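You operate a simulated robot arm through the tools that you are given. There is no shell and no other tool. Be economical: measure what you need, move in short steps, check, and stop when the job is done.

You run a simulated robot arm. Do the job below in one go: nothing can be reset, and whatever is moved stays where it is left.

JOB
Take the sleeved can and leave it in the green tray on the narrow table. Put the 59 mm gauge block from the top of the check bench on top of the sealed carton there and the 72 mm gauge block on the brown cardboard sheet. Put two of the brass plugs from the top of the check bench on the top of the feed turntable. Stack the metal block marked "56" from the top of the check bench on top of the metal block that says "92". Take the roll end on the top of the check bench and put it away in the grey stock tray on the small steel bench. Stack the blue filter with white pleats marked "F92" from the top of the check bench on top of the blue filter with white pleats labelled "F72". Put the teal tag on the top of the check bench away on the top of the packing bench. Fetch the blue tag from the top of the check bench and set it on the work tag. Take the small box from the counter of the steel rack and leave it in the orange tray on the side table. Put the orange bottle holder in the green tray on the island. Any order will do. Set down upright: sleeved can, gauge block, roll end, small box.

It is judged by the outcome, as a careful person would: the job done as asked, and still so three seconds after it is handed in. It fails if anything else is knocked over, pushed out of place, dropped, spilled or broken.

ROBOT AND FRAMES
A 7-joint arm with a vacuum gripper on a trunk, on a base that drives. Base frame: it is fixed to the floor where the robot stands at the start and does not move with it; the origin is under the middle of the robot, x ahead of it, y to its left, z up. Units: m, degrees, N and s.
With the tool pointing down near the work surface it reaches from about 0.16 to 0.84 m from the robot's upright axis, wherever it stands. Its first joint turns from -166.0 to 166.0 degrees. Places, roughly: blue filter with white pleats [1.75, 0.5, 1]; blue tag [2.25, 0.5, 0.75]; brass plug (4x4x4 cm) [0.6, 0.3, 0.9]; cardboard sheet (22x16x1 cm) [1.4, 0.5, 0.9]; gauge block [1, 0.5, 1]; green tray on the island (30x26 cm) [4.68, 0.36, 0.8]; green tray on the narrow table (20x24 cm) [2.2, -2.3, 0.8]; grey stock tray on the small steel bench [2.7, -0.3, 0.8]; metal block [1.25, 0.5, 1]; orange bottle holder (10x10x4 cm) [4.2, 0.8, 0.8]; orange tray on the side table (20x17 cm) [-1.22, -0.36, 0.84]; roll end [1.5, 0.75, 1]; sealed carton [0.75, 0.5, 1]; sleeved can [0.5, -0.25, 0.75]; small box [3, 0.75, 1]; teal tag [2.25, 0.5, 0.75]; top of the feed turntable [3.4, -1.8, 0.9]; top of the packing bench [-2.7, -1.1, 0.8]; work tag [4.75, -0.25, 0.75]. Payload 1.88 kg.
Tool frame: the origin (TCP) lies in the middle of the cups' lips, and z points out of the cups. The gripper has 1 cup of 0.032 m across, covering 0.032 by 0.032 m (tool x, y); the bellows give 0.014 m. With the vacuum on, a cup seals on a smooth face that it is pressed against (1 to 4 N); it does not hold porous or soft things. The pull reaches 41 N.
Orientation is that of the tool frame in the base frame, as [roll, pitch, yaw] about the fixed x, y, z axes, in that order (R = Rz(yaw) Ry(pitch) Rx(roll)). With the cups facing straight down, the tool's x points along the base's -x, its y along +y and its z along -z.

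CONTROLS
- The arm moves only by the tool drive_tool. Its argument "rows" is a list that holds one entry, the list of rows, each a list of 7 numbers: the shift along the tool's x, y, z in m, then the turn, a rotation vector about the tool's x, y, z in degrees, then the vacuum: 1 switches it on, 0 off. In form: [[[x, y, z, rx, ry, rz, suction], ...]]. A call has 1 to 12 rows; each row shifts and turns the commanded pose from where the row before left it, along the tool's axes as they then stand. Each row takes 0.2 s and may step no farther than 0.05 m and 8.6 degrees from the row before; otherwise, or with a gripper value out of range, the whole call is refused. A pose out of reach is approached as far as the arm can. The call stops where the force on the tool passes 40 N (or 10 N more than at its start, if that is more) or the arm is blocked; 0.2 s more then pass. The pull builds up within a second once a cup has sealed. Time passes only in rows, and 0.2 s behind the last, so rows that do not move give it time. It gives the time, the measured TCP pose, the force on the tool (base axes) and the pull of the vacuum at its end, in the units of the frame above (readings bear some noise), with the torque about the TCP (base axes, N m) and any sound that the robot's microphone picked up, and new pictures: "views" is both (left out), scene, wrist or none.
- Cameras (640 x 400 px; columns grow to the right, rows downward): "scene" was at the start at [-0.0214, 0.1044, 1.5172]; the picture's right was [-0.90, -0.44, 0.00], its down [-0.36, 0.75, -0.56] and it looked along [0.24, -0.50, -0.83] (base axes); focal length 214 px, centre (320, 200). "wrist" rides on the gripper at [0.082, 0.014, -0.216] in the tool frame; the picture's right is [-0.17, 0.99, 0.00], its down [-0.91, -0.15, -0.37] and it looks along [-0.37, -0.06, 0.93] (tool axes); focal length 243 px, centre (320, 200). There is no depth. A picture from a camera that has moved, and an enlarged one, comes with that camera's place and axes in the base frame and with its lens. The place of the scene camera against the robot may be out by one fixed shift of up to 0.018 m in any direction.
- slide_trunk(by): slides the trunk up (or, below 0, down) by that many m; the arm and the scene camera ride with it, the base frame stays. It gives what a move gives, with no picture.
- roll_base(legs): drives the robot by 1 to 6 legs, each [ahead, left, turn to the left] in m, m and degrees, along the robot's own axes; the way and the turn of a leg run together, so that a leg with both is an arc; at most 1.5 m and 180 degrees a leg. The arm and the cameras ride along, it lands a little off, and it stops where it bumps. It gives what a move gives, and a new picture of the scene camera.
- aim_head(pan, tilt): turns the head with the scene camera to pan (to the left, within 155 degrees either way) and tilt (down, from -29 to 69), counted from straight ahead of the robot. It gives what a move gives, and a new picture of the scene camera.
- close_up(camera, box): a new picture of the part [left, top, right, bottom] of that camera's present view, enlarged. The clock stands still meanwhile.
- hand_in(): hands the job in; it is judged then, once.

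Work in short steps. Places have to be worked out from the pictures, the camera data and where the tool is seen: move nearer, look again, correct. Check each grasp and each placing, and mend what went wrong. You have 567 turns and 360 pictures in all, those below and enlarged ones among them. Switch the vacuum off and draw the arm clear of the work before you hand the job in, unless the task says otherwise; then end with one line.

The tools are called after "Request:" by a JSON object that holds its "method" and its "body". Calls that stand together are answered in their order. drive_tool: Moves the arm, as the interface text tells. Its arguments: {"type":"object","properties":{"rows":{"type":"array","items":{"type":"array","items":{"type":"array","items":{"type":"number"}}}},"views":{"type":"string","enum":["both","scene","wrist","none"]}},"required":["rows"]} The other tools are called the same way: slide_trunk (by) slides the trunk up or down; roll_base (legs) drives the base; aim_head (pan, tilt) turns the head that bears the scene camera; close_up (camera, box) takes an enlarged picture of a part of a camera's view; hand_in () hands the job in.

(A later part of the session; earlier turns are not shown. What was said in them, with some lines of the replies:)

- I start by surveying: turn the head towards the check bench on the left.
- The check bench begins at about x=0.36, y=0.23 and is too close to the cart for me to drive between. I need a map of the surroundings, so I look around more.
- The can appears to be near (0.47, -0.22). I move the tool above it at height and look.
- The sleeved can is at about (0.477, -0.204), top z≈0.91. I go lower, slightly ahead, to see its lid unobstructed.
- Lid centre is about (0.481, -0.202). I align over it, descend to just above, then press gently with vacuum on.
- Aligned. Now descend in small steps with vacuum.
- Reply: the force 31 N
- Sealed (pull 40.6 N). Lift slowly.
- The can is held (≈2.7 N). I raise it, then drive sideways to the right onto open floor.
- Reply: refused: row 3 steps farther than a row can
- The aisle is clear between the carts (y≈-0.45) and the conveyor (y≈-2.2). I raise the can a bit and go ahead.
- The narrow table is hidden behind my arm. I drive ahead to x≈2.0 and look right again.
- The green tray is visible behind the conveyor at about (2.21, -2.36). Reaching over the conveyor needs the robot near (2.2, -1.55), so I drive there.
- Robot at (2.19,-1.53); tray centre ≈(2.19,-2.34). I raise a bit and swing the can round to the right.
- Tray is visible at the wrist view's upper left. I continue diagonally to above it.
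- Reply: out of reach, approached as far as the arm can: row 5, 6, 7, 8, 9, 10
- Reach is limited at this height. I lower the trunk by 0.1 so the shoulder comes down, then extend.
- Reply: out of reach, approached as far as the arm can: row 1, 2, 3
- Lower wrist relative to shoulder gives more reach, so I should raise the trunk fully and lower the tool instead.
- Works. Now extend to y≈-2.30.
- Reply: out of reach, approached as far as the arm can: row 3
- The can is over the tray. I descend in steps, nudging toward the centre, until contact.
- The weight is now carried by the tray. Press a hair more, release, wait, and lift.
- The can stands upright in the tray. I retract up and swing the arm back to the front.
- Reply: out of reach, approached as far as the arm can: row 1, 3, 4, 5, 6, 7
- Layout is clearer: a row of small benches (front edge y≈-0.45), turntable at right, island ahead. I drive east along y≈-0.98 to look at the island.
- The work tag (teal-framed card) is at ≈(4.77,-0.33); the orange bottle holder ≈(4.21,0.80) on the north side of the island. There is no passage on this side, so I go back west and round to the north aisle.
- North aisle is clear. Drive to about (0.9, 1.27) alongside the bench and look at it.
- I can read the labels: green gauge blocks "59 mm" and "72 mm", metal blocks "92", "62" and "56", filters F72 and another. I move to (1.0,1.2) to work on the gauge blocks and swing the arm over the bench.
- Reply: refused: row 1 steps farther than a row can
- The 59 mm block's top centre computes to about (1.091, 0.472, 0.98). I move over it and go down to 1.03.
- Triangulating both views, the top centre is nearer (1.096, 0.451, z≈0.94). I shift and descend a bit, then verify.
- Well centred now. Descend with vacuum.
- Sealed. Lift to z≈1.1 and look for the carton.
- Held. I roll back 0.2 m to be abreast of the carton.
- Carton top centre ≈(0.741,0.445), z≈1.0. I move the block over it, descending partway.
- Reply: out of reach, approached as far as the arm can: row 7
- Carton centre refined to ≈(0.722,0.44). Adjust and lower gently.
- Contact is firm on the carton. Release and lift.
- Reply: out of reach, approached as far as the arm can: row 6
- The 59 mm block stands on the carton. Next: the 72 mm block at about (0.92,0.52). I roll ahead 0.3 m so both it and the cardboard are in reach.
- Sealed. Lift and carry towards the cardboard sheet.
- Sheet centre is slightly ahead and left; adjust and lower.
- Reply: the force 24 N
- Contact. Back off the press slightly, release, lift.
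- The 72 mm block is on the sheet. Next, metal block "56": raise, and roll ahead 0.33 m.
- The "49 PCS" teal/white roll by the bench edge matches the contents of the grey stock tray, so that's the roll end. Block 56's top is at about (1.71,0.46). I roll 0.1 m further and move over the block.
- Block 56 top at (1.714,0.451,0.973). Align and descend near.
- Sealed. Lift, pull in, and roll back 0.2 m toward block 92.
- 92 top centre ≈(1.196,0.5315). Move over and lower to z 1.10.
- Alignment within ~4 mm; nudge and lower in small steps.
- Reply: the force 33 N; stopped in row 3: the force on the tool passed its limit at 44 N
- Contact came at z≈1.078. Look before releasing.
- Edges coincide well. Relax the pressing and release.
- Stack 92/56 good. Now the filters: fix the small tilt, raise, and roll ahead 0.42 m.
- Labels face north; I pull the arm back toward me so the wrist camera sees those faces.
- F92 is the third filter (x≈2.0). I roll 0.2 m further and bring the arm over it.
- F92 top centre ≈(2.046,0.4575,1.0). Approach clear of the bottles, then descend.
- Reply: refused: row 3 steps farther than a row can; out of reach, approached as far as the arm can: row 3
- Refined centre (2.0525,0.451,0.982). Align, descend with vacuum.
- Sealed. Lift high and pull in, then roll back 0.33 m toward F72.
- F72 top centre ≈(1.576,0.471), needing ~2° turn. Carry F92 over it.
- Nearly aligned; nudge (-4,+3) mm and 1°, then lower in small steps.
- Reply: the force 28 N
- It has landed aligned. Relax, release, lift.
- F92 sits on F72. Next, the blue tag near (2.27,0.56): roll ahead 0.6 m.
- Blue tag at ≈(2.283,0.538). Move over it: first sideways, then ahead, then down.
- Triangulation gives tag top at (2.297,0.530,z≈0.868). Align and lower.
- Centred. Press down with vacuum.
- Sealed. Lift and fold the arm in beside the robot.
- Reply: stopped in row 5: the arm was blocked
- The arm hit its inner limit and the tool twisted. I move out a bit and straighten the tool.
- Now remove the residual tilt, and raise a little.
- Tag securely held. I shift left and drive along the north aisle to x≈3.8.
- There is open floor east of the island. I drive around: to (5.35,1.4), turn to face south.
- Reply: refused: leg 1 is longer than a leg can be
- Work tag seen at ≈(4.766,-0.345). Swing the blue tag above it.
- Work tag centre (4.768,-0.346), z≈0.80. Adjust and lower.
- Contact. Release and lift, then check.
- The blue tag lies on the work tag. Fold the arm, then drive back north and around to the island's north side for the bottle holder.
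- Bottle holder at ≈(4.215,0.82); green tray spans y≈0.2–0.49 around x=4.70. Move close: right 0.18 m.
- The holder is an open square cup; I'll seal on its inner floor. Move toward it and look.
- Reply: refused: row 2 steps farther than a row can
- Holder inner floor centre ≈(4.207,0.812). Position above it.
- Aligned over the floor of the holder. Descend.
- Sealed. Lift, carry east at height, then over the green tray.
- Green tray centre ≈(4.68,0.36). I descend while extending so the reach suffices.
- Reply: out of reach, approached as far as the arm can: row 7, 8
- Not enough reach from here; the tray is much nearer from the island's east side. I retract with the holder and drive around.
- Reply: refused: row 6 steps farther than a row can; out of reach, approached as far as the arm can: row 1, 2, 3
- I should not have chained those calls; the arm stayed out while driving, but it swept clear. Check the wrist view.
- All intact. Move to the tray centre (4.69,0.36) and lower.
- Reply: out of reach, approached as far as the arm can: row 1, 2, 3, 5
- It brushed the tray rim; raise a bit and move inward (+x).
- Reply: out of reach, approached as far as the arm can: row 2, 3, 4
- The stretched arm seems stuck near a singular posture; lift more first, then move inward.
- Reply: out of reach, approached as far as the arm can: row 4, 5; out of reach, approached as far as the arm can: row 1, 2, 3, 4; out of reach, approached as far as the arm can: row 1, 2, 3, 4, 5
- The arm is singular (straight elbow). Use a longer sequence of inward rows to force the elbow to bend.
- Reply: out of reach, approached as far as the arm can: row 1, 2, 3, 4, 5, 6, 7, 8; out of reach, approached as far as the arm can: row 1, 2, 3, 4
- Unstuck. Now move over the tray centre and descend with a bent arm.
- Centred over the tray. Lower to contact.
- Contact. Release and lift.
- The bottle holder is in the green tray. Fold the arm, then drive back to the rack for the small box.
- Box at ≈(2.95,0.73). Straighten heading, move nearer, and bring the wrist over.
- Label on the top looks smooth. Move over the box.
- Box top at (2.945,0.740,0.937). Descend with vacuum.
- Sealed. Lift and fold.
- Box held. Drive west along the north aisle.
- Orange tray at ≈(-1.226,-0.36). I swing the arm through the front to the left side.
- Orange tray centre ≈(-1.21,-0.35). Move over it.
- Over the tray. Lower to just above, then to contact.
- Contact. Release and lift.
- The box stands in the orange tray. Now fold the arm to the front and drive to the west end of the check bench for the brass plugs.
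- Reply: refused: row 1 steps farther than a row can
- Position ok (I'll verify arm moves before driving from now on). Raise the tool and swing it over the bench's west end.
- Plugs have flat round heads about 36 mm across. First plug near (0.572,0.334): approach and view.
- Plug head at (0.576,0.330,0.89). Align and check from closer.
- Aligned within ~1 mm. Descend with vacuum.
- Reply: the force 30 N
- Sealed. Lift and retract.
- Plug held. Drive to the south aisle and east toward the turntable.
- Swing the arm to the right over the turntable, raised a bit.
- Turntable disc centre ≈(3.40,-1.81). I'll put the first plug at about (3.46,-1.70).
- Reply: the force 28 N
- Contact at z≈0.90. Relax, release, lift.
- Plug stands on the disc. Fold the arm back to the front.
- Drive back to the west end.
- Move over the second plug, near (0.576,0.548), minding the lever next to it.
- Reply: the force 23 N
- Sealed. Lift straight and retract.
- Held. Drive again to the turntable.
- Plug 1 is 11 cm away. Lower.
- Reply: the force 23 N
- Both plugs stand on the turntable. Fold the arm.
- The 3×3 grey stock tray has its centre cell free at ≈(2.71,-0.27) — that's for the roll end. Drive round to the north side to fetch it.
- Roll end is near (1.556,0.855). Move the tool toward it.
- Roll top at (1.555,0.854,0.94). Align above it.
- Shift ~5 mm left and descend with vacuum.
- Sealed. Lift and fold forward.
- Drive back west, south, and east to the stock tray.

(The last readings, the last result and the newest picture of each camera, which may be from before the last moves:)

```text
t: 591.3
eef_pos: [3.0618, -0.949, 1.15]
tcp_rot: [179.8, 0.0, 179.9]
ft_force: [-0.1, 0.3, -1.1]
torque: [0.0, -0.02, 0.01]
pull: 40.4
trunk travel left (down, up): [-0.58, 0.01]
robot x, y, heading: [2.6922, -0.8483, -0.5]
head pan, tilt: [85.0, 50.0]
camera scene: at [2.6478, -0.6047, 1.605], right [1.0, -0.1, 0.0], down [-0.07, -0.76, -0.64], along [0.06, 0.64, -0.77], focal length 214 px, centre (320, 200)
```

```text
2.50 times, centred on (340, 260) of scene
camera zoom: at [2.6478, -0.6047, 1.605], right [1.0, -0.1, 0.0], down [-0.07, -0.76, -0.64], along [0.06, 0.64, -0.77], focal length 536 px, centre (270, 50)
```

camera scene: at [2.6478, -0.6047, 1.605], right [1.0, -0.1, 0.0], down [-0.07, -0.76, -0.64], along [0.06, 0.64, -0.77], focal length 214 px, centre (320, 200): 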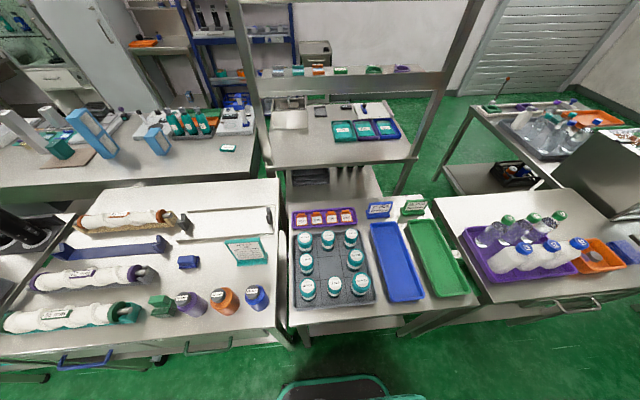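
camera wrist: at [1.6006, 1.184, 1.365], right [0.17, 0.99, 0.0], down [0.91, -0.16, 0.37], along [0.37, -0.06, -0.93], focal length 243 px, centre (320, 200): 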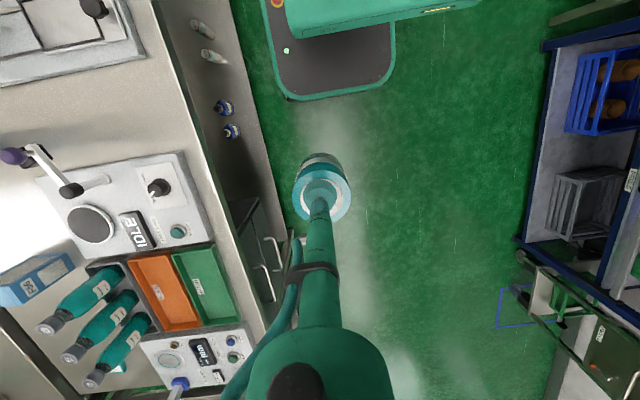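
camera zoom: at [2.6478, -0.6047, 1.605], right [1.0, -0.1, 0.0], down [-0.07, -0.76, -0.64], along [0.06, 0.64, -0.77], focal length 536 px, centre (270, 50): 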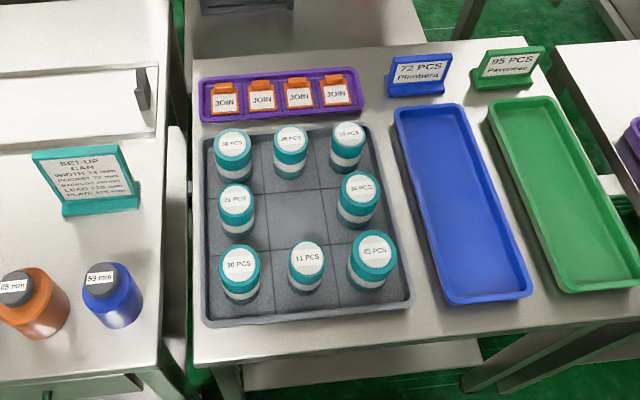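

Centre cell ≈(2.73,-0.28). Swing the arm through the front to the left and view from above.

Request:
{"method": "drive_tool", "body": {"rows": [[[0, 0.045, 0, 0, 0, 0, 1], [0, 0.045, 0, 0, 0, 0, 1], [0, 0.045, 0, 0, 0, 0, 1], [0, 0.045, 0, 0, 0, 0, 1], [0, 0.045, 0, 0, 0, 0, 1], [0.01, 0.045, 0, 0, 0, 0, 1], [0.02, 0.045, 0, 0, 0, 0, 1], [0.03, 0.035, 0, 0, 0, 0, 1], [0.03, 0.035, 0, 0, 0, 0, 1], [0.03, 0.035, 0, 0, 0, 0, 1], [0.035, 0.03, 0, 0, 0, 0, 1], [0.035, 0.03, 0, 0, 0, 0, 1]]], "views": "wrist"}}

```text
t: 593.9
eef_pos: [2.8715, -0.4702, 1.1516]
tcp_rot: [179.8, 0.0, 179.9]
ft_force: [-0.1, 0.0, -1.1]
torque: [0.0, 0.01, 0.03]
pull: 40.9
trunk travel left (down, up): [-0.58, 0.01]
robot x, y, heading: [2.6889, -0.8524, -0.4]
head pan, tilt: [85.0, 50.0]
camera wrist: at [2.7903, -0.4563, 1.3655], right [0.17, 0.99, 0.0], down [0.91, -0.16, 0.37], along [0.37, -0.06, -0.93], focal length 243 px, centre (320, 200)
```

wrist: 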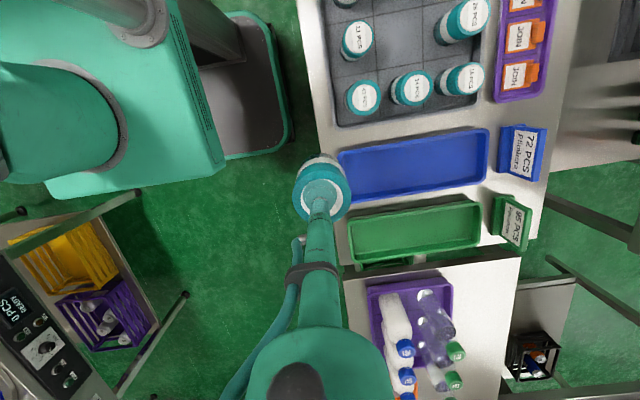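

Request:
{"method": "drive_tool", "body": {"rows": [[[0.028, 0.034, 0, 0, 0, 0, 1], [0.028, 0.034, 0, 0, 0, 0, 1], [0.028, 0.034, 0, 0, 0, 0, 1], [0.028, 0.034, 0, 0, 0, 0, 1], [0.028, 0.034, 0, 0, 0, 0, 1], [0, 0, 0, 0, 0, 0, 1]]], "views": "wrist"}}

```text
t: 595.3
eef_pos: [2.7319, -0.2989, 1.152]
tcp_rot: [179.8, 0.0, 179.9]
ft_force: [0.2, 1.0, -1.1]
torque: [-0.03, 0.01, 0.01]
pull: 40.9
trunk travel left (down, up): [-0.58, 0.01]
robot x, y, heading: [2.6896, -0.8531, -0.4]
head pan, tilt: [85.0, 50.0]
camera wrist: at [2.6497, -0.2866, 1.3661], right [0.17, 0.99, 0.0], down [0.91, -0.16, 0.37], along [0.37, -0.06, -0.93], focal length 243 px, centre (320, 200)
```

wrist: 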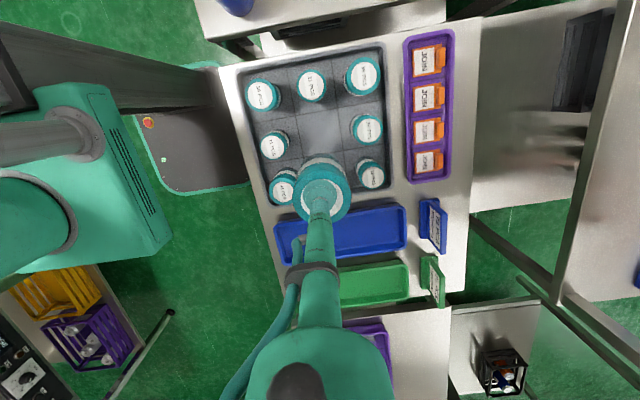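

Request:
{"method": "close_up", "body": {"camera": "wrist", "box": [230, 50, 410, 200]}}

```text
2.67 times, centred on (320, 125) of wrist
camera zoom: at [2.6497, -0.2866, 1.3661], right [0.17, 0.99, 0.0], down [0.91, -0.16, 0.37], along [0.37, -0.06, -0.93], focal length 647 px, centre (320, 400)
```

zoom: 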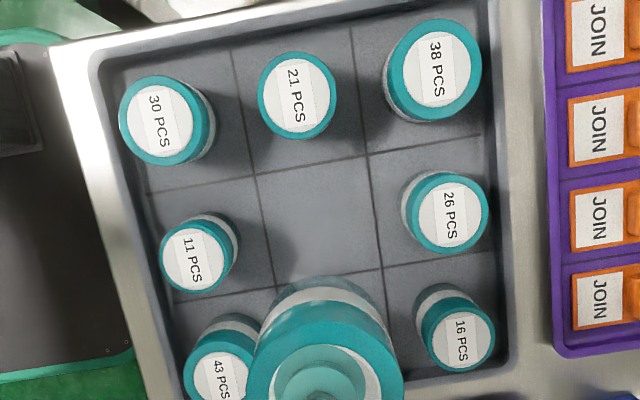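

Centre cell at (2.714,-0.295). Align and lower partway.

Request:
{"method": "drive_tool", "body": {"rows": [[[0.018, 0.004, 0.03, 0, 0, 0, 1], [0, 0, 0.045, 0, 0, 0, 1], [0, 0, 0.045, 0, 0, 0, 1], [0, 0, 0.03, 0, 0, 0, 1], [0, 0, 0, 0, 0, 0, 1]]], "views": "none"}}

Request:
{"method": "close_up", "body": {"camera": "wrist", "box": [200, 50, 440, 230]}}

```text
t: 596.5
eef_pos: [2.7135, -0.296, 1.0015]
tcp_rot: [179.8, -0.1, 179.9]
ft_force: [0.4, 0.3, -2.1]
torque: [-0.02, 0.01, 0.02]
pull: 41.1
trunk travel left (down, up): [-0.58, 0.01]
robot x, y, heading: [2.6929, -0.853, -0.3]
head pan, tilt: [85.0, 50.0]
```

```text
2.22 times, centred on (320, 140) of wrist
camera zoom: at [2.6323, -0.2825, 1.2157], right [0.17, 0.99, 0.0], down [0.91, -0.16, 0.37], along [0.37, -0.06, -0.93], focal length 539 px, centre (320, 333)
```

zoom: 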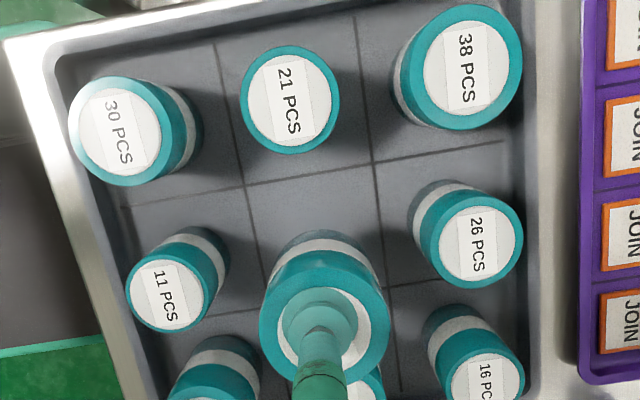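

Well aligned. Lower into the cell.

Request:
{"method": "drive_tool", "body": {"rows": [[[-0.003, 0, 0.04, 0, 0, 0, 1], [0, 0, 0.03, 0, 0, 0, 1], [0, 0, 0.015, 0, 0, 0, 1], [0, 0, 0, 0, 0, 0, 1]]], "views": "wrist"}}

```text
t: 597.5
eef_pos: [2.7163, -0.2931, 0.9203]
tcp_rot: [179.3, 0.0, -180.0]
ft_force: [-1.3, 4.3, 32.4]
torque: [0.03, -0.06, -0.06]
pull: 40.7
trunk travel left (down, up): [-0.58, 0.01]
robot x, y, heading: [2.6911, -0.8463, -0.6]
head pan, tilt: [85.0, 50.0]
camera wrist: at [2.6346, -0.2822, 1.1352], right [0.17, 0.99, 0.01], down [0.91, -0.16, 0.37], along [0.37, -0.05, -0.93], focal length 243 px, centre (320, 200)
```

wrist: 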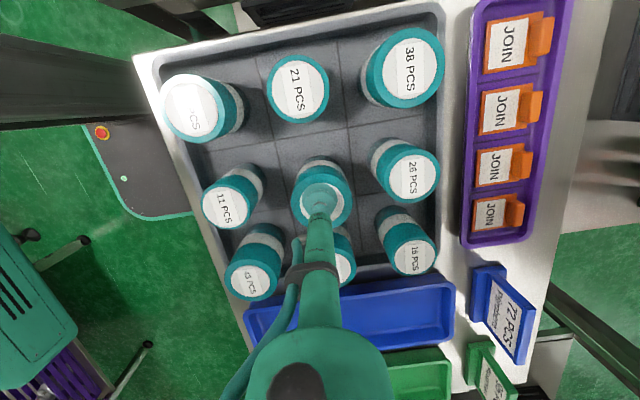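

Request:
{"method": "close_up", "body": {"camera": "wrist", "box": [240, 120, 400, 230]}}

```text
3.64 times, centred on (320, 175) of wrist
camera zoom: at [2.6346, -0.2822, 1.1352], right [0.17, 0.99, 0.01], down [0.91, -0.16, 0.37], along [0.37, -0.05, -0.93], focal length 882 px, centre (320, 291)
```

zoom: 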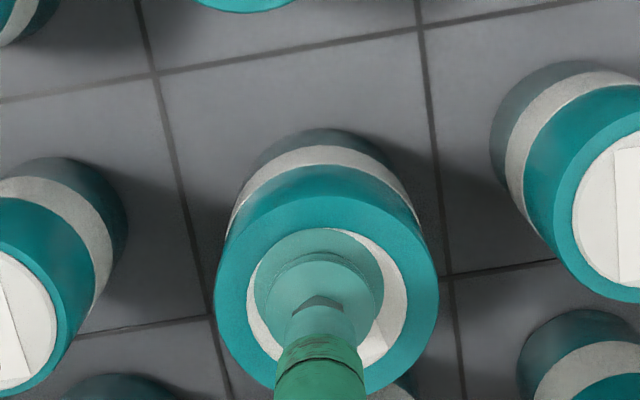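

It rests on the cell floor. Relax, release, lift straight.

Request:
{"method": "drive_tool", "body": {"rows": [[[0, 0, -0.004, 0, 0, 0, 1], [0, 0, 0, 0, 0, 0, 0], [0, 0, 0, 0, 0, 0, 0], [0, 0, 0, 0, 0, 0, 0], [0, 0, 0, 0, 0, 0, 0], [0, 0, -0.005, 0, 0, 0, 0], [0, 0, -0.02, 0, 0, 0, 0], [0, 0, -0.045, 0, 0, 0, 0], [0, 0, -0.045, 0, 0, 0, 0], [0, 0, -0.045, 0, 0, 0, 0], [-0.03, 0, -0.03, 0, 0, 0, 0]]], "views": "wrist"}}

```text
t: 599.9
eef_pos: [2.7451, -0.2958, 1.111]
tcp_rot: [179.9, -0.1, 179.8]
ft_force: [-0.9, -0.5, 0.2]
torque: [0.0, -0.04, 0.0]
pull: 0.1
trunk travel left (down, up): [-0.58, 0.01]
robot x, y, heading: [2.6953, -0.8521, -0.7]
head pan, tilt: [85.0, 50.0]
camera wrist: at [2.6644, -0.2828, 1.3263], right [0.17, 0.99, 0.0], down [0.91, -0.16, 0.37], along [0.37, -0.06, -0.93], focal length 243 px, centre (320, 200)
```

wrist: 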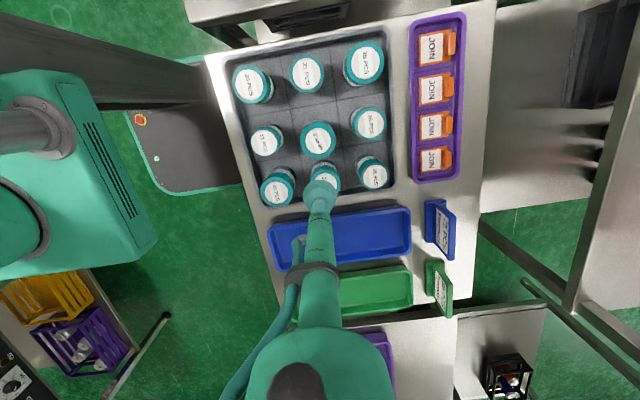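

The roll end fills the centre cell. Fold the arm and go for the last item, the teal tag.

Request:
{"method": "drive_tool", "body": {"rows": [[[-0.03, -0.034, -0.02, 0, 0, 0, 0], [-0.03, -0.034, -0.02, 0, 0, 0, 0], [-0.035, -0.035, 0, 0, 0, 0, 0], [-0.035, -0.035, 0, 0, 0, 0, 0], [-0.035, -0.035, 0, 0, 0, 0, 0], [-0.035, -0.035, 0, 0, 0, 0, 0], [-0.035, -0.035, 0, 0, 0, 0, 0], [-0.03, -0.039, 0, 0, 0, 0, 0], [-0.02, -0.045, 0, 0, 0, 0, 0], [-0.01, -0.045, 0, 0, 0, 0, 0], [0, -0.048, 0, 0, 0, 0, 0], [0, -0.048, 0, 0, 0, 0, 0]]], "views": "none"}}

```text
t: 602.5
eef_pos: [3.0393, -0.7648, 1.1496]
tcp_rot: [179.8, -0.1, 180.0]
ft_force: [-0.1, 0.0, -0.8]
torque: [-0.02, 0.01, 0.0]
pull: 0.0
trunk travel left (down, up): [-0.58, 0.01]
robot x, y, heading: [2.6877, -0.8523, -0.5]
head pan, tilt: [85.0, 50.0]
```

Request:
{"method": "roll_base", "body": {"legs": [[0, -0.14, 0.5], [-1.4, 0, 0], [-1.35, 0, 0]]}}

```text
t: 616.8
eef_pos: [0.2749, -0.9303, 1.1495]
tcp_rot: [179.8, 0.0, -178.2]
ft_force: [-0.1, -0.3, 1.1]
torque: [0.0, -0.05, -0.01]
pull: 0.0
trunk travel left (down, up): [-0.58, 0.01]
robot x, y, heading: [-0.068, -1.0281, 1.4]
head pan, tilt: [85.0, 50.0]
camera scene: at [-0.1231, -0.784, 1.6051], right [1.0, -0.06, 0.0], down [-0.05, -0.76, -0.64], along [0.04, 0.64, -0.77], focal length 214 px, centre (320, 200)
```

scene: 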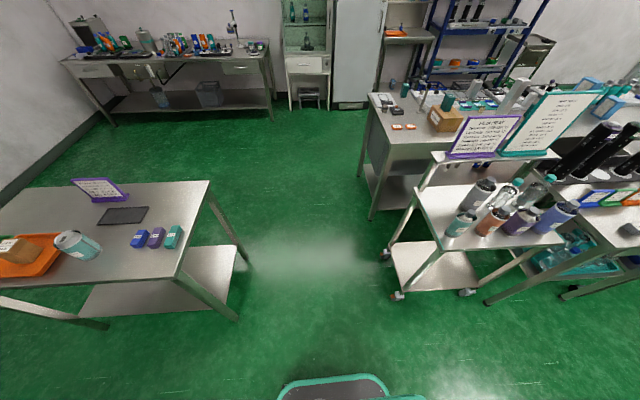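

Request:
{"method": "roll_base", "body": {"legs": [[0, 0, -1.4], [0.02, 1.1, 0], [0, 1.18, 0], [1.4, 0, 0], [0.8, 0, 0]]}}

```text
t: 638.8
eef_pos: [2.5192, 1.2829, 1.1497]
tcp_rot: [179.8, -0.1, 179.5]
ft_force: [0.4, -0.1, -0.2]
torque: [0.03, 0.0, 0.02]
pull: 0.1
trunk travel left (down, up): [-0.58, 0.01]
robot x, y, heading: [2.1693, 1.2023, -1.4]
head pan, tilt: [85.0, 50.0]
camera scene: at [2.1285, 1.446, 1.6051], right [0.99, -0.1, 0.0], down [-0.08, -0.76, -0.64], along [0.07, 0.64, -0.77], focal length 214 px, centre (320, 200)
```

scene: 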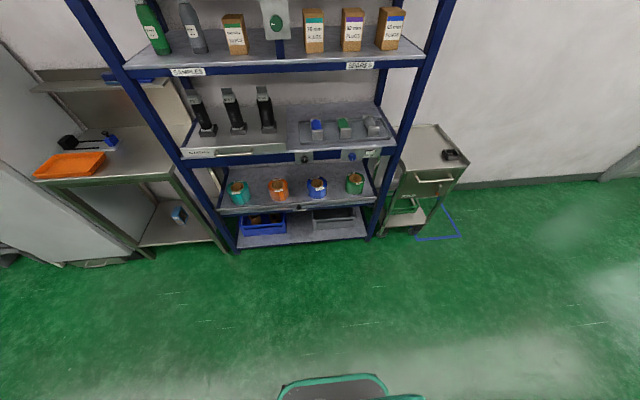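

Request:
{"method": "roll_base", "body": {"legs": [[0.03, -0.015, 1.4]]}}

Request:
{"method": "drive_tool", "body": {"rows": [[[0, -0.045, -0.01, 0, 0, 0, 0], [0, -0.045, -0.01, 0, 0, 0, 0], [0.01, -0.045, -0.01, 0, 0, 0, 0], [0.02, -0.045, 0, 0, 0, 0, 0], [0.03, -0.035, 0, 0, 0, 0, 0], [0.03, -0.035, 0, 0, 0, 0, 0], [0.03, -0.035, 0, 0, 0, 0, 0], [0.03, -0.035, 0, 0, 0, 0, 0], [0.03, -0.035, 0, 0, 0, 0, 0], [0.03, -0.035, 0, 0, 0, 0, 0], [0.03, -0.035, 0, 0, 0, 0, 0], [0.03, -0.035, 0, 0, 0, 0, 0]]], "views": "none"}}

```text
t: 639.6
eef_pos: [2.5466, 1.2757, 1.1511]
tcp_rot: [179.8, -0.1, -179.0]
ft_force: [-0.6, 0.7, 0.1]
torque: [-0.02, 0.01, -0.01]
pull: 0.1
trunk travel left (down, up): [-0.58, 0.01]
robot x, y, heading: [2.2026, 1.1822, 0.3]
head pan, tilt: [85.0, 50.0]
camera scene: at [2.1529, 1.4296, 1.6051], right [1.0, -0.08, 0.0], down [-0.06, -0.76, -0.64], along [0.05, 0.64, -0.77], focal length 214 px, centre (320, 200)
```

scene: 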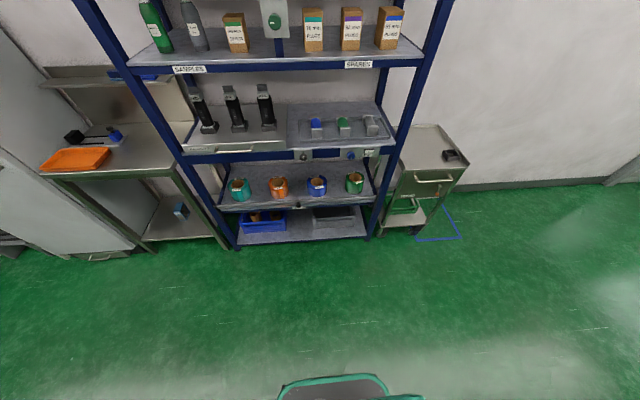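

```text
t: 641.3
eef_pos: [2.4794, 1.0437, 1.1794]
tcp_rot: [-179.9, 0.1, -164.7]
ft_force: [0.4, -0.2, -0.6]
torque: [0.0, 0.03, -0.03]
pull: 0.2
trunk travel left (down, up): [-0.58, 0.01]
robot x, y, heading: [2.1972, 1.1811, 0.6]
head pan, tilt: [85.0, 50.0]
stopped in row 8: the arm was blocked; the commanded pose is now the measured one
```

Blocked near the inner limit again. Move outward and straighten the tool yaw.

Request:
{"method": "drive_tool", "body": {"rows": [[[-0.021, -0.037, 0, 0, 0, 0, 0], [-0.021, -0.037, 0, 0, 0, 0, 0], [-0.021, -0.037, 0, 0, 0, 0, 0], [0, 0, 0, 0, 0, 7.6, 0], [0, 0, 0, 0, 0, 7.6, 0], [0, 0, 0, 0, 0, 0, 0]]], "views": "none"}}

```text
t: 642.7
eef_pos: [2.5687, 0.9525, 1.1799]
tcp_rot: [180.0, 0.1, 179.8]
ft_force: [-0.3, -0.7, -0.1]
torque: [-0.01, -0.02, -0.03]
pull: 0.0
trunk travel left (down, up): [-0.58, 0.01]
robot x, y, heading: [2.2027, 1.1853, 0.2]
head pan, tilt: [85.0, 50.0]
```

Request:
{"method": "drive_tool", "body": {"rows": [[[0.02, -0.04, 0, 0, 0, 0, 0], [0.02, -0.04, 0, 0, 0, 0, 0], [0.02, -0.04, 0, 0, 0, 0, 0], [0.02, -0.04, 0, 0, 0, 0, 0], [0.035, -0.033, 0, 0, 0, 0, 0], [0.035, -0.033, 0, 0, 0, 0, 0], [0.035, -0.033, 0, 0, 0, 0, 0], [0.035, -0.033, 0, 0, 0, 0, 0], [0.035, -0.033, 0, 0, 0, 0, 0], [0, 0, 0, 0, 0, 0, 0]]], "views": "wrist"}}

```text
t: 644.9
eef_pos: [2.3125, 0.6249, 1.1807]
tcp_rot: [180.0, 0.1, 179.9]
ft_force: [-0.8, -0.1, 0.1]
torque: [0.02, -0.03, 0.0]
pull: 0.1
trunk travel left (down, up): [-0.58, 0.01]
robot x, y, heading: [2.2004, 1.1883, 0.4]
head pan, tilt: [85.0, 50.0]
camera wrist: at [2.2293, 0.6395, 1.3951], right [0.17, 0.99, 0.0], down [0.91, -0.15, 0.38], along [0.37, -0.06, -0.93], focal length 243 px, centre (320, 200)
```

wrist: 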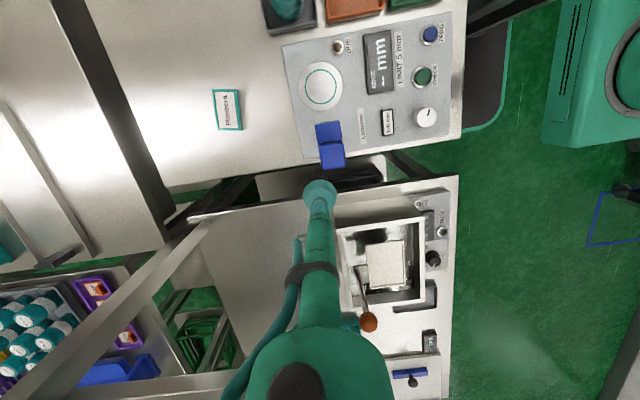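

Teal tag at (2.212,0.451). Approach while descending.

Request:
{"method": "drive_tool", "body": {"rows": [[[0.02, -0.03, 0.03, 0, 0, 0, 0], [0.02, -0.03, 0.03, 0, 0, 0, 0], [0.02, -0.03, 0.03, 0, 0, 0, 0], [0.02, -0.03, 0.03, 0, 0, 0, 0], [0.02, -0.025, 0.035, 0, 0, 0, 0], [0, 0, 0.035, 0, 0, 0, 0], [0, -0.015, 0.03, 0, 0, 0, 0], [0, 0, 0, 0, 0, 0, 0]]], "views": "none"}}

Request:
{"method": "close_up", "body": {"camera": "wrist", "box": [250, 100, 410, 210]}}

```text
t: 646.7
eef_pos: [2.2135, 0.4672, 0.9593]
tcp_rot: [180.0, 0.2, 179.9]
ft_force: [0.1, -0.5, 0.4]
torque: [0.01, -0.01, 0.01]
pull: 0.1
trunk travel left (down, up): [-0.58, 0.01]
robot x, y, heading: [2.1998, 1.1843, 0.7]
head pan, tilt: [85.0, 50.0]
```

```text
3.64 times, centred on (330, 155) of wrist
camera zoom: at [2.1311, 0.4806, 1.1736], right [0.17, 0.99, 0.0], down [0.91, -0.16, 0.38], along [0.37, -0.06, -0.93], focal length 882 px, centre (284, 364)
```

zoom: 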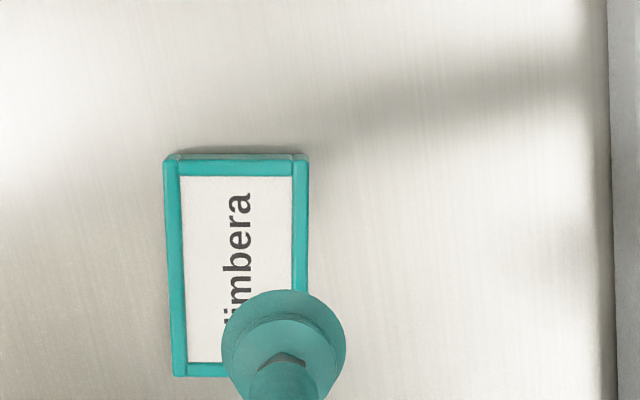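

Request:
{"method": "drive_tool", "body": {"rows": [[[0, -0.0155, 0.03, 0, 0, 0, 0], [0, 0, 0.03, 0, 0, 0, 1], [0, 0, 0.015, 0, 0, 0, 1], [0, 0, 0.006, 0, 0, 0, 1], [0, 0, 0.004, 0, 0, 0, 1], [0, 0, 0, 0, 0, 0, 1]]], "views": "none"}}

```text
t: 648.1
eef_pos: [2.2126, 0.4519, 0.8754]
tcp_rot: [-179.9, 0.1, -180.0]
ft_force: [-0.4, 0.2, 1.0]
torque: [0.01, 0.05, 0.0]
pull: 41.0
trunk travel left (down, up): [-0.58, 0.01]
robot x, y, heading: [2.1995, 1.1841, 0.4]
head pan, tilt: [85.0, 50.0]
```

Sealed. Lift and retract along the reverse path.

Request:
{"method": "drive_tool", "body": {"rows": [[[0, 0, -0.02, 0, 0, 0, 1], [0, 0, -0.04, 0, 0, 0, 1], [0, 0.01, -0.045, 0, 0, 0, 1], [0, 0.015, -0.045, 0, 0, 0, 1], [-0.02, 0.025, -0.035, 0, 0, 0, 1], [-0.02, 0.03, -0.03, 0, 0, 0, 1], [-0.02, 0.03, -0.03, 0, 0, 0, 1], [-0.025, 0.03, -0.03, 0, 0, 0, 1], [-0.03, 0.035, 0, 0, 0, 0, 1], [-0.03, 0.035, 0, 0, 0, 0, 1], [-0.03, 0.035, 0, 0, 0, 0, 1], [-0.03, 0.035, 0, 0, 0, 0, 1]]], "views": "none"}}

```text
t: 650.7
eef_pos: [2.4197, 0.7344, 1.1488]
tcp_rot: [180.0, 0.2, 179.9]
ft_force: [0.4, -0.1, 0.1]
torque: [0.0, 0.0, 0.0]
pull: 40.5
trunk travel left (down, up): [-0.58, 0.01]
robot x, y, heading: [2.2044, 1.1893, 0.5]
head pan, tilt: [85.0, 50.0]
```

Request:
{"method": "drive_tool", "body": {"rows": [[[-0.03, 0.035, 0, 0, 0, 0, 1], [-0.03, 0.035, 0, 0, 0, 0, 1], [-0.03, 0.035, 0, 0, 0, 0, 1], [-0.03, 0.035, 0, 0, 0, 0, 1], [-0.03, 0.035, 0, 0, 0, 0, 1], [-0.02, 0.04, 0, 0, 0, 0, 1], [-0.01, 0.045, 0, 0, 0, 0, 1], [0, 0.045, 0, 0, 0, 0, 1], [0, 0.045, 0, 0, 0, 0, 1], [0, 0.045, 0, 0, 0, 0, 1], [0, 0, 0, 0, 0, 0, 1]]], "views": "none"}}

```text
t: 653.1
eef_pos: [2.5978, 1.1262, 1.1513]
tcp_rot: [-180.0, 0.1, 180.0]
ft_force: [-0.1, -0.7, 0.2]
torque: [0.0, -0.02, 0.01]
pull: 40.7
trunk travel left (down, up): [-0.58, 0.01]
robot x, y, heading: [2.2029, 1.1852, 0.5]
head pan, tilt: [85.0, 50.0]
```

Teal tag held in front. Drive west along the north aisle, then south.

Request:
{"method": "roll_base", "body": {"legs": [[0, 0.07, -0.4], [-1.3, 0, 0], [-0.95, 0, 0]]}}

```text
t: 664.7
eef_pos: [0.3637, 1.2024, 1.1514]
tcp_rot: [-180.0, 0.1, 178.5]
ft_force: [0.8, 0.8, -1.0]
torque: [0.01, -0.04, -0.01]
pull: 40.7
trunk travel left (down, up): [-0.58, 0.01]
robot x, y, heading: [-0.0305, 1.2695, -1.0]
head pan, tilt: [85.0, 50.0]
camera scene: at [-0.0751, 1.517, 1.6051], right [0.99, -0.1, 0.0], down [-0.08, -0.76, -0.64], along [0.07, 0.64, -0.77], focal length 214 px, centre (320, 200)
```

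scene: 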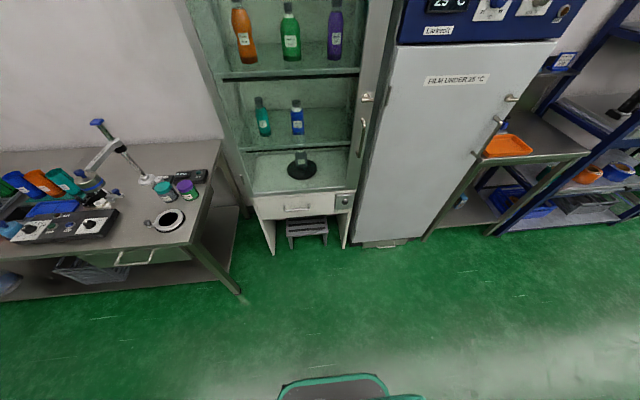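

Request:
{"method": "roll_base", "body": {"legs": [[0, 0, 1.0], [-0.03, -1.1, 0], [0, -1.08, 0]]}}

Request:
{"method": "aim_head", "body": {"pan": -130, "tilt": 40}}

```text
t: 675.8
eef_pos: [0.3408, -0.9636, 1.1515]
tcp_rot: [-179.9, 0.1, 180.0]
ft_force: [-0.3, 0.3, -0.5]
torque: [0.01, -0.01, -0.01]
pull: 40.7
trunk travel left (down, up): [-0.58, 0.01]
robot x, y, heading: [-0.0582, -0.9062, 0.8]
head pan, tilt: [85.0, 50.0]
camera scene: at [-0.1058, -0.6635, 1.6051], right [1.0, -0.08, 0.0], down [-0.06, -0.76, -0.64], along [0.05, 0.64, -0.77], focal length 214 px, centre (320, 200)
```

scene: 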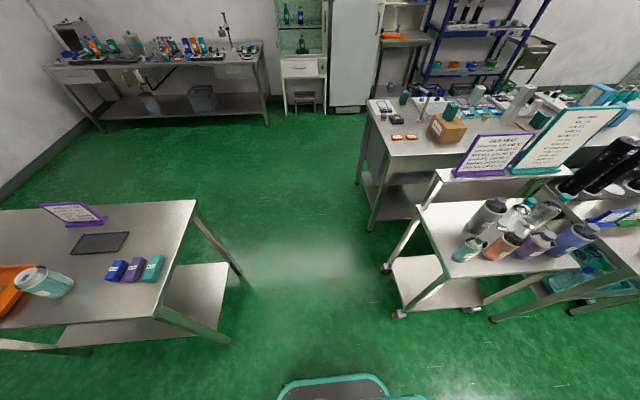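

```text
t: 678.9
eef_pos: [0.3402, -0.9649, 1.1507]
tcp_rot: [179.9, 0.0, -179.9]
ft_force: [0.4, 0.1, -0.2]
torque: [0.02, 0.01, 0.0]
pull: 40.5
trunk travel left (down, up): [-0.58, 0.01]
robot x, y, heading: [-0.0571, -0.9094, 0.6]
head pan, tilt: [-130.0, 40.0]
camera scene: at [-0.1657, -0.8059, 1.6192], right [-0.77, 0.63, 0.0], down [0.41, 0.5, -0.77], along [-0.49, -0.59, -0.64], focal length 214 px, centre (320, 200)
```

scene: 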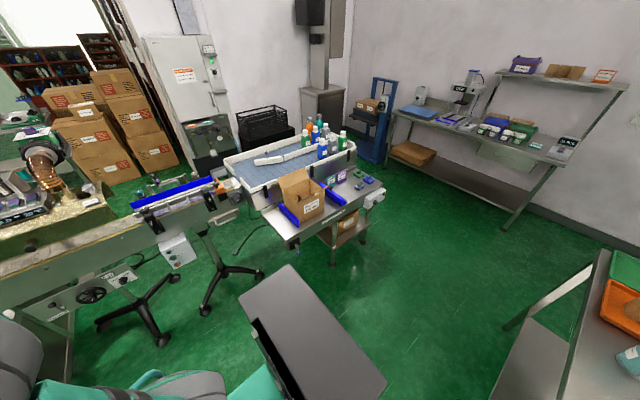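

The packing bench stands along the west wall (front edge x≈-2.41). Reverse towards it.

Request:
{"method": "roll_base", "body": {"legs": [[-1.0, 0, -0.6], [-0.62, -0.03, 0]]}}

```text
t: 687.2
eef_pos: [-1.285, -1.0081, 1.1523]
tcp_rot: [-179.9, 0.2, 179.8]
ft_force: [1.0, 0.1, -0.3]
torque: [-0.02, 0.01, -0.03]
pull: 40.5
trunk travel left (down, up): [-0.58, 0.01]
robot x, y, heading: [-1.6849, -0.9487, 0.6]
head pan, tilt: [-130.0, 40.0]
camera scene: at [-1.7901, -0.8459, 1.6192], right [-0.77, 0.64, 0.0], down [0.41, 0.49, -0.77], along [-0.49, -0.59, -0.64], focal length 214 px, centre (320, 200)
```

scene: 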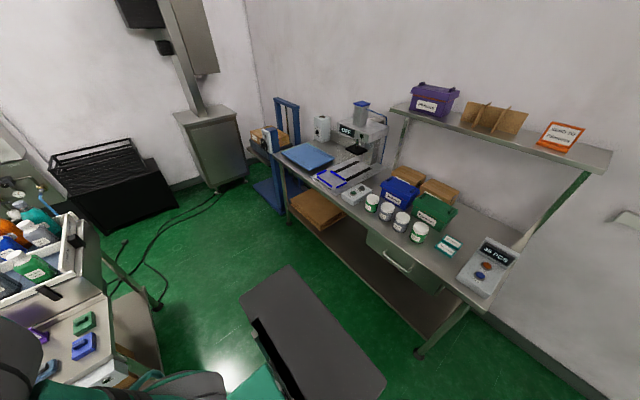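

Request:
{"method": "close_up", "body": {"camera": "scene", "box": [320, 160, 540, 310]}}

```text
2.67 times, centred on (430, 235) of scene
camera zoom: at [-1.7901, -0.8459, 1.6192], right [-0.77, 0.64, 0.0], down [0.41, 0.49, -0.77], along [-0.49, -0.59, -0.64], focal length 572 px, centre (27, 107)
```

zoom: 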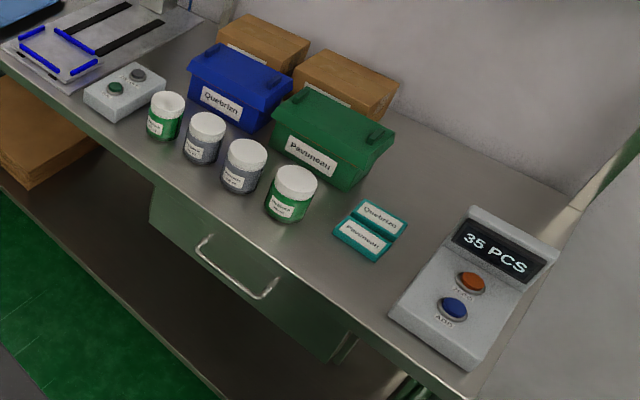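

Two similar tags lie on the bench with free surface in front of them around (-2.57,-0.955). Turn to face north and sidestep to the bench.

Request:
{"method": "roll_base", "body": {"legs": [[0, 0, 89.4], [0, 0.36, 0]]}}

Request:
{"method": "aim_head", "body": {"pan": 95, "tilt": 50}}

```text
t: 693.3
eef_pos: [-1.9776, -0.5505, 1.1503]
tcp_rot: [-180.0, 0.1, -90.6]
ft_force: [0.6, -0.8, -0.6]
torque: [-0.01, 0.0, 0.0]
pull: 40.9
trunk travel left (down, up): [-0.58, 0.01]
robot x, y, heading: [-2.0378, -0.9455, 89.7]
head pan, tilt: [-130.0, 40.0]
camera scene: at [-2.1309, -1.0577, 1.6192], right [-0.64, -0.76, 0.0], down [-0.49, 0.41, -0.77], along [0.59, -0.49, -0.64], focal length 214 px, centre (320, 200)
```

scene: 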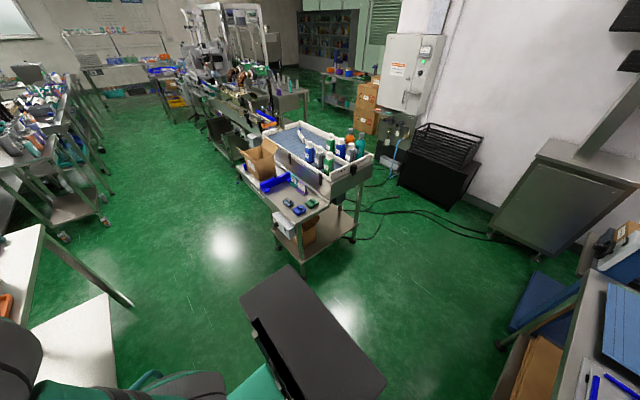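

```text
t: 696.5
eef_pos: [-1.9768, -0.5513, 1.1528]
tcp_rot: [-180.0, 0.2, -90.6]
ft_force: [-0.4, 0.4, -0.3]
torque: [0.02, -0.02, -0.02]
pull: 40.2
trunk travel left (down, up): [-0.58, 0.01]
robot x, y, heading: [-2.041, -0.9491, 90.1]
head pan, tilt: [95.0, 50.0]
camera scene: at [-2.2725, -1.0095, 1.6051], right [-0.09, 1.0, 0.0], down [0.76, 0.07, -0.64], along [-0.64, -0.05, -0.77], focal length 214 px, centre (320, 200)
```

scene: 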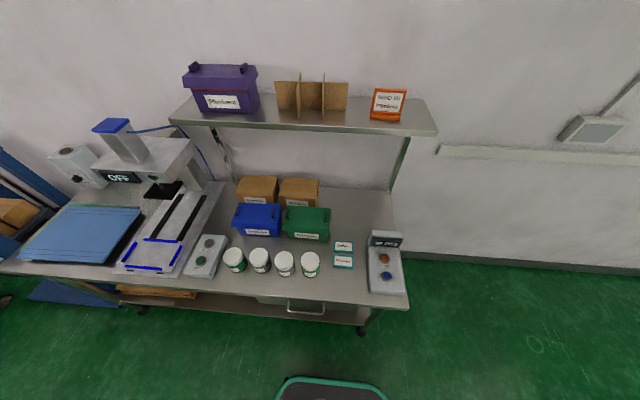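

Free front spot at (-2.56,-0.955). Swing the tag over it.

Request:
{"method": "drive_tool", "body": {"rows": [[[0, 0.045, 0, 0, 0, 0, 1], [0, 0.045, 0, 0, 0, 0, 1], [0, 0.045, 0, 0, 0, 0, 1], [0.01, 0.045, 0, 0, 0, 0, 1], [0.02, 0.045, 0, 0, 0, 0, 1], [0.025, 0.04, 0, 0, 0, 0, 1], [0.03, 0.035, 0, 0, 0, 0, 1], [0.03, 0.035, 0, 0, 0, 0, 1], [0.035, 0.035, 0, 0, 0, 0, 1], [0.035, 0.035, 0, 0, 0, 0, 1], [0.035, 0.035, 0, 0, 0, 0, 1], [0, 0, 0, 0, 0, 0, 1]]], "views": "none"}}

```text
t: 699.1
eef_pos: [-2.419, -0.7652, 1.1515]
tcp_rot: [-180.0, 0.1, -90.7]
ft_force: [-0.4, -0.6, -1.0]
torque: [0.0, 0.0, -0.01]
pull: 40.1
trunk travel left (down, up): [-0.58, 0.01]
robot x, y, heading: [-2.0376, -0.947, 89.9]
head pan, tilt: [95.0, 50.0]
```

Request:
{"method": "drive_tool", "body": {"rows": [[[0.035, 0.03, 0, 0, 0, 0, 1], [0.04, 0.03, 0, 0, 0, 0, 1], [0.04, 0.028, 0, 0, 0, 0, 1], [0.038, 0.028, 0, 0, 0, 0, 1], [0.037, 0.025, 0, 0, 0, 0, 1], [0, 0, 0.045, 0, 0, 0, 1], [0, 0, 0.045, 0, 0, 0, 1], [0, 0, 0.045, 0, 0, 0, 1], [0, 0, 0, 0, 0, 0, 1]]], "views": "wrist"}}

```text
t: 701.1
eef_pos: [-2.5637, -0.9542, 1.0158]
tcp_rot: [179.9, 0.1, -90.6]
ft_force: [-0.2, -0.5, -0.4]
torque: [-0.02, 0.0, 0.03]
pull: 40.5
trunk travel left (down, up): [-0.58, 0.01]
robot x, y, heading: [-2.0378, -0.9469, 89.9]
head pan, tilt: [95.0, 50.0]
camera wrist: at [-2.5776, -1.0363, 1.2298], right [-0.98, 0.18, 0.0], down [0.16, 0.91, 0.38], along [0.07, 0.37, -0.93], focal length 243 px, centre (320, 200)
```

wrist: 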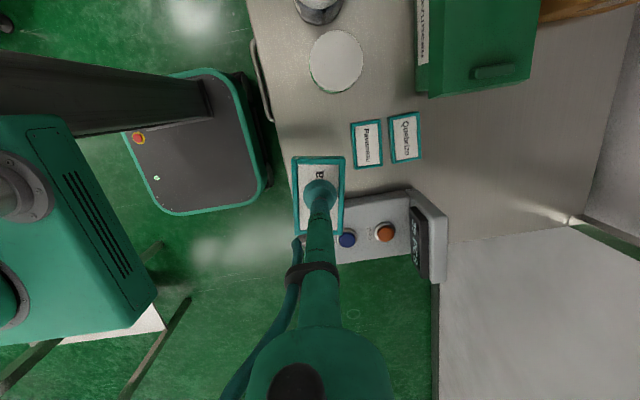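

The spot is clear. Lower.

Request:
{"method": "drive_tool", "body": {"rows": [[[0, 0, 0.045, 0, 0, 0, 1], [0, 0, 0.045, 0, 0, 0, 1], [0, 0, 0.045, 0, 0, 0, 1], [0, 0, 0.03, 0, 0, 0, 1], [0, 0, 0, 0, 0, 0, 1]]], "views": "wrist"}}

```text
t: 702.3
eef_pos: [-2.5625, -0.9536, 0.8508]
tcp_rot: [180.0, 0.2, -90.7]
ft_force: [-0.2, -1.0, 0.4]
torque: [0.01, -0.01, 0.0]
pull: 40.6
trunk travel left (down, up): [-0.58, 0.01]
robot x, y, heading: [-2.0386, -0.9485, 89.8]
head pan, tilt: [95.0, 50.0]
camera wrist: at [-2.577, -1.0357, 1.0658], right [-0.98, 0.18, 0.0], down [0.16, 0.91, 0.38], along [0.07, 0.37, -0.93], focal length 243 px, centre (320, 200)
```

wrist: 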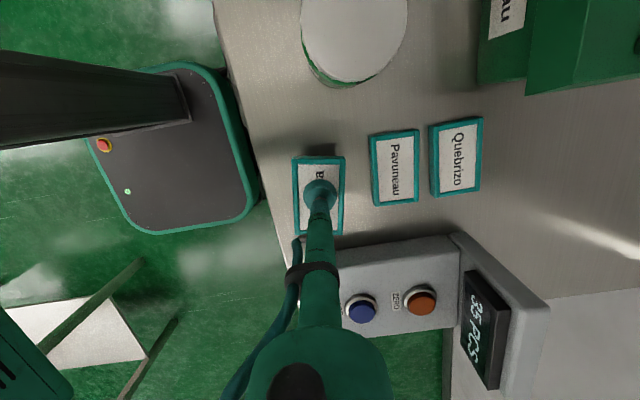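

Request:
{"method": "drive_tool", "body": {"rows": [[[0.008, 0.004, 0.012, 0, 0, 0, 1], [0, 0, 0.008, 0, 0, 0, 1], [0, 0, 0.005, 0, 0, 0, 1], [0, 0, 0, 0, 0, 0, 1]]], "views": "none"}}

```text
t: 703.3
eef_pos: [-2.5663, -0.9611, 0.8256]
tcp_rot: [180.0, 0.0, -90.6]
ft_force: [0.0, -1.3, -0.4]
torque: [-0.06, 0.03, -0.02]
pull: 40.5
trunk travel left (down, up): [-0.58, 0.01]
robot x, y, heading: [-2.0388, -0.9473, 90.3]
head pan, tilt: [95.0, 50.0]
```

Request:
{"method": "drive_tool", "body": {"rows": [[[0, 0, 0.006, 0, 0, 0, 1], [0, 0, 0.004, 0, 0, 0, 1], [0, 0, 0, 0, 0, 0, 1]]], "views": "none"}}

```text
t: 704.1
eef_pos: [-2.5664, -0.9604, 0.8169]
tcp_rot: [-180.0, 0.1, -90.6]
ft_force: [0.8, 0.2, -0.6]
torque: [0.02, 0.0, 0.01]
pull: 40.2
trunk travel left (down, up): [-0.58, 0.01]
robot x, y, heading: [-2.0391, -0.9476, 89.7]
head pan, tilt: [95.0, 50.0]
```

Request:
{"method": "drive_tool", "body": {"rows": [[[0, 0, 0.005, 0, 0, 0, 1], [0, 0, 0.003, 0, 0, 0, 1], [0, 0, 0, 0, 0, 0, 1]]], "views": "none"}}

```text
t: 704.9
eef_pos: [-2.5678, -0.9604, 0.8096]
tcp_rot: [179.8, 0.1, -90.7]
ft_force: [3.4, -1.2, 28.2]
torque: [0.0, -0.12, -0.11]
pull: 41.0
trunk travel left (down, up): [-0.58, 0.01]
robot x, y, heading: [-2.041, -0.9487, 90.2]
head pan, tilt: [95.0, 50.0]
```

Contact. Release and lift.

Request:
{"method": "drive_tool", "body": {"rows": [[[0, 0, -0.003, 0, 0, 0, 0], [0, 0, 0, 0, 0, 0, 0], [0, 0, 0, 0, 0, 0, 0], [0, 0, 0, 0, 0, 0, 0], [0, 0, -0.005, 0, 0, 0, 0], [0, 0, -0.02, 0, 0, 0, 0], [0, 0, -0.045, 0, 0, 0, 0], [0, 0, -0.045, 0, 0, 0, 0], [0, 0, -0.045, 0, 0, 0, 0], [-0.03, -0.03, -0.02, 0, 0, 0, 0], [-0.03, -0.03, 0, 0, 0, 0, 0]]], "views": "wrist"}}

```text
t: 707.3
eef_pos: [-2.5058, -0.9007, 0.9912]
tcp_rot: [-180.0, 0.0, -90.6]
ft_force: [0.8, 1.0, -0.2]
torque: [-0.01, 0.0, 0.0]
pull: 0.0
trunk travel left (down, up): [-0.58, 0.01]
robot x, y, heading: [-2.0363, -0.9439, 89.9]
head pan, tilt: [95.0, 50.0]
camera wrist: at [-2.5202, -0.9834, 1.2053], right [-0.98, 0.18, 0.0], down [0.16, 0.91, 0.38], along [0.07, 0.37, -0.93], focal length 243 px, centre (320, 200)
```

wrist: 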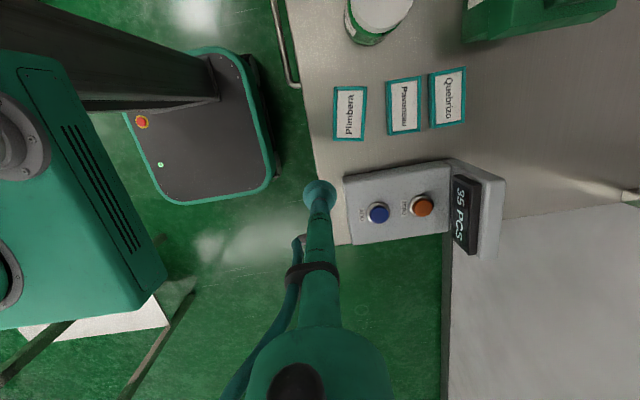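

The teal tag lies neatly on the packing bench. Draw the arm clear before handing in.

Request:
{"method": "drive_tool", "body": {"rows": [[[-0.02, -0.03, -0.03, 0, 0, 0, 0], [-0.03, -0.03, -0.02, 0, 0, 0, 0], [-0.035, -0.03, -0.015, 0, 0, 0, 0], [-0.035, -0.03, -0.015, 0, 0, 0, 0], [-0.035, -0.03, -0.015, 0, 0, 0, 0], [0, 0, 0, 0, 0, 0, 0]]], "views": "wrist"}}

```text
t: 708.7
eef_pos: [-2.3544, -0.747, 1.0851]
tcp_rot: [180.0, 0.1, -90.6]
ft_force: [-0.8, -0.1, 1.0]
torque: [0.01, -0.01, 0.01]
pull: 0.0
trunk travel left (down, up): [-0.58, 0.01]
robot x, y, heading: [-2.0384, -0.9483, 89.8]
head pan, tilt: [95.0, 50.0]
camera wrist: at [-2.3688, -0.8301, 1.3006], right [-0.98, 0.18, 0.0], down [0.16, 0.91, 0.38], along [0.07, 0.37, -0.93], focal length 243 px, centre (320, 200)
```

wrist: 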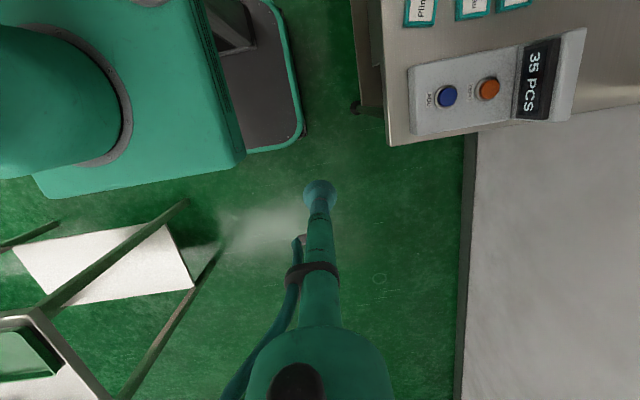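

The arm is clear, the vacuum is off and every item is placed, so I hand the job in.

Request:
{"method": "hand_in", "body": {}}

```text
The job is handed in.
```

Every item in the job was placed as asked; I checked each placing in the pictures when I set it down, and the job is handed in.
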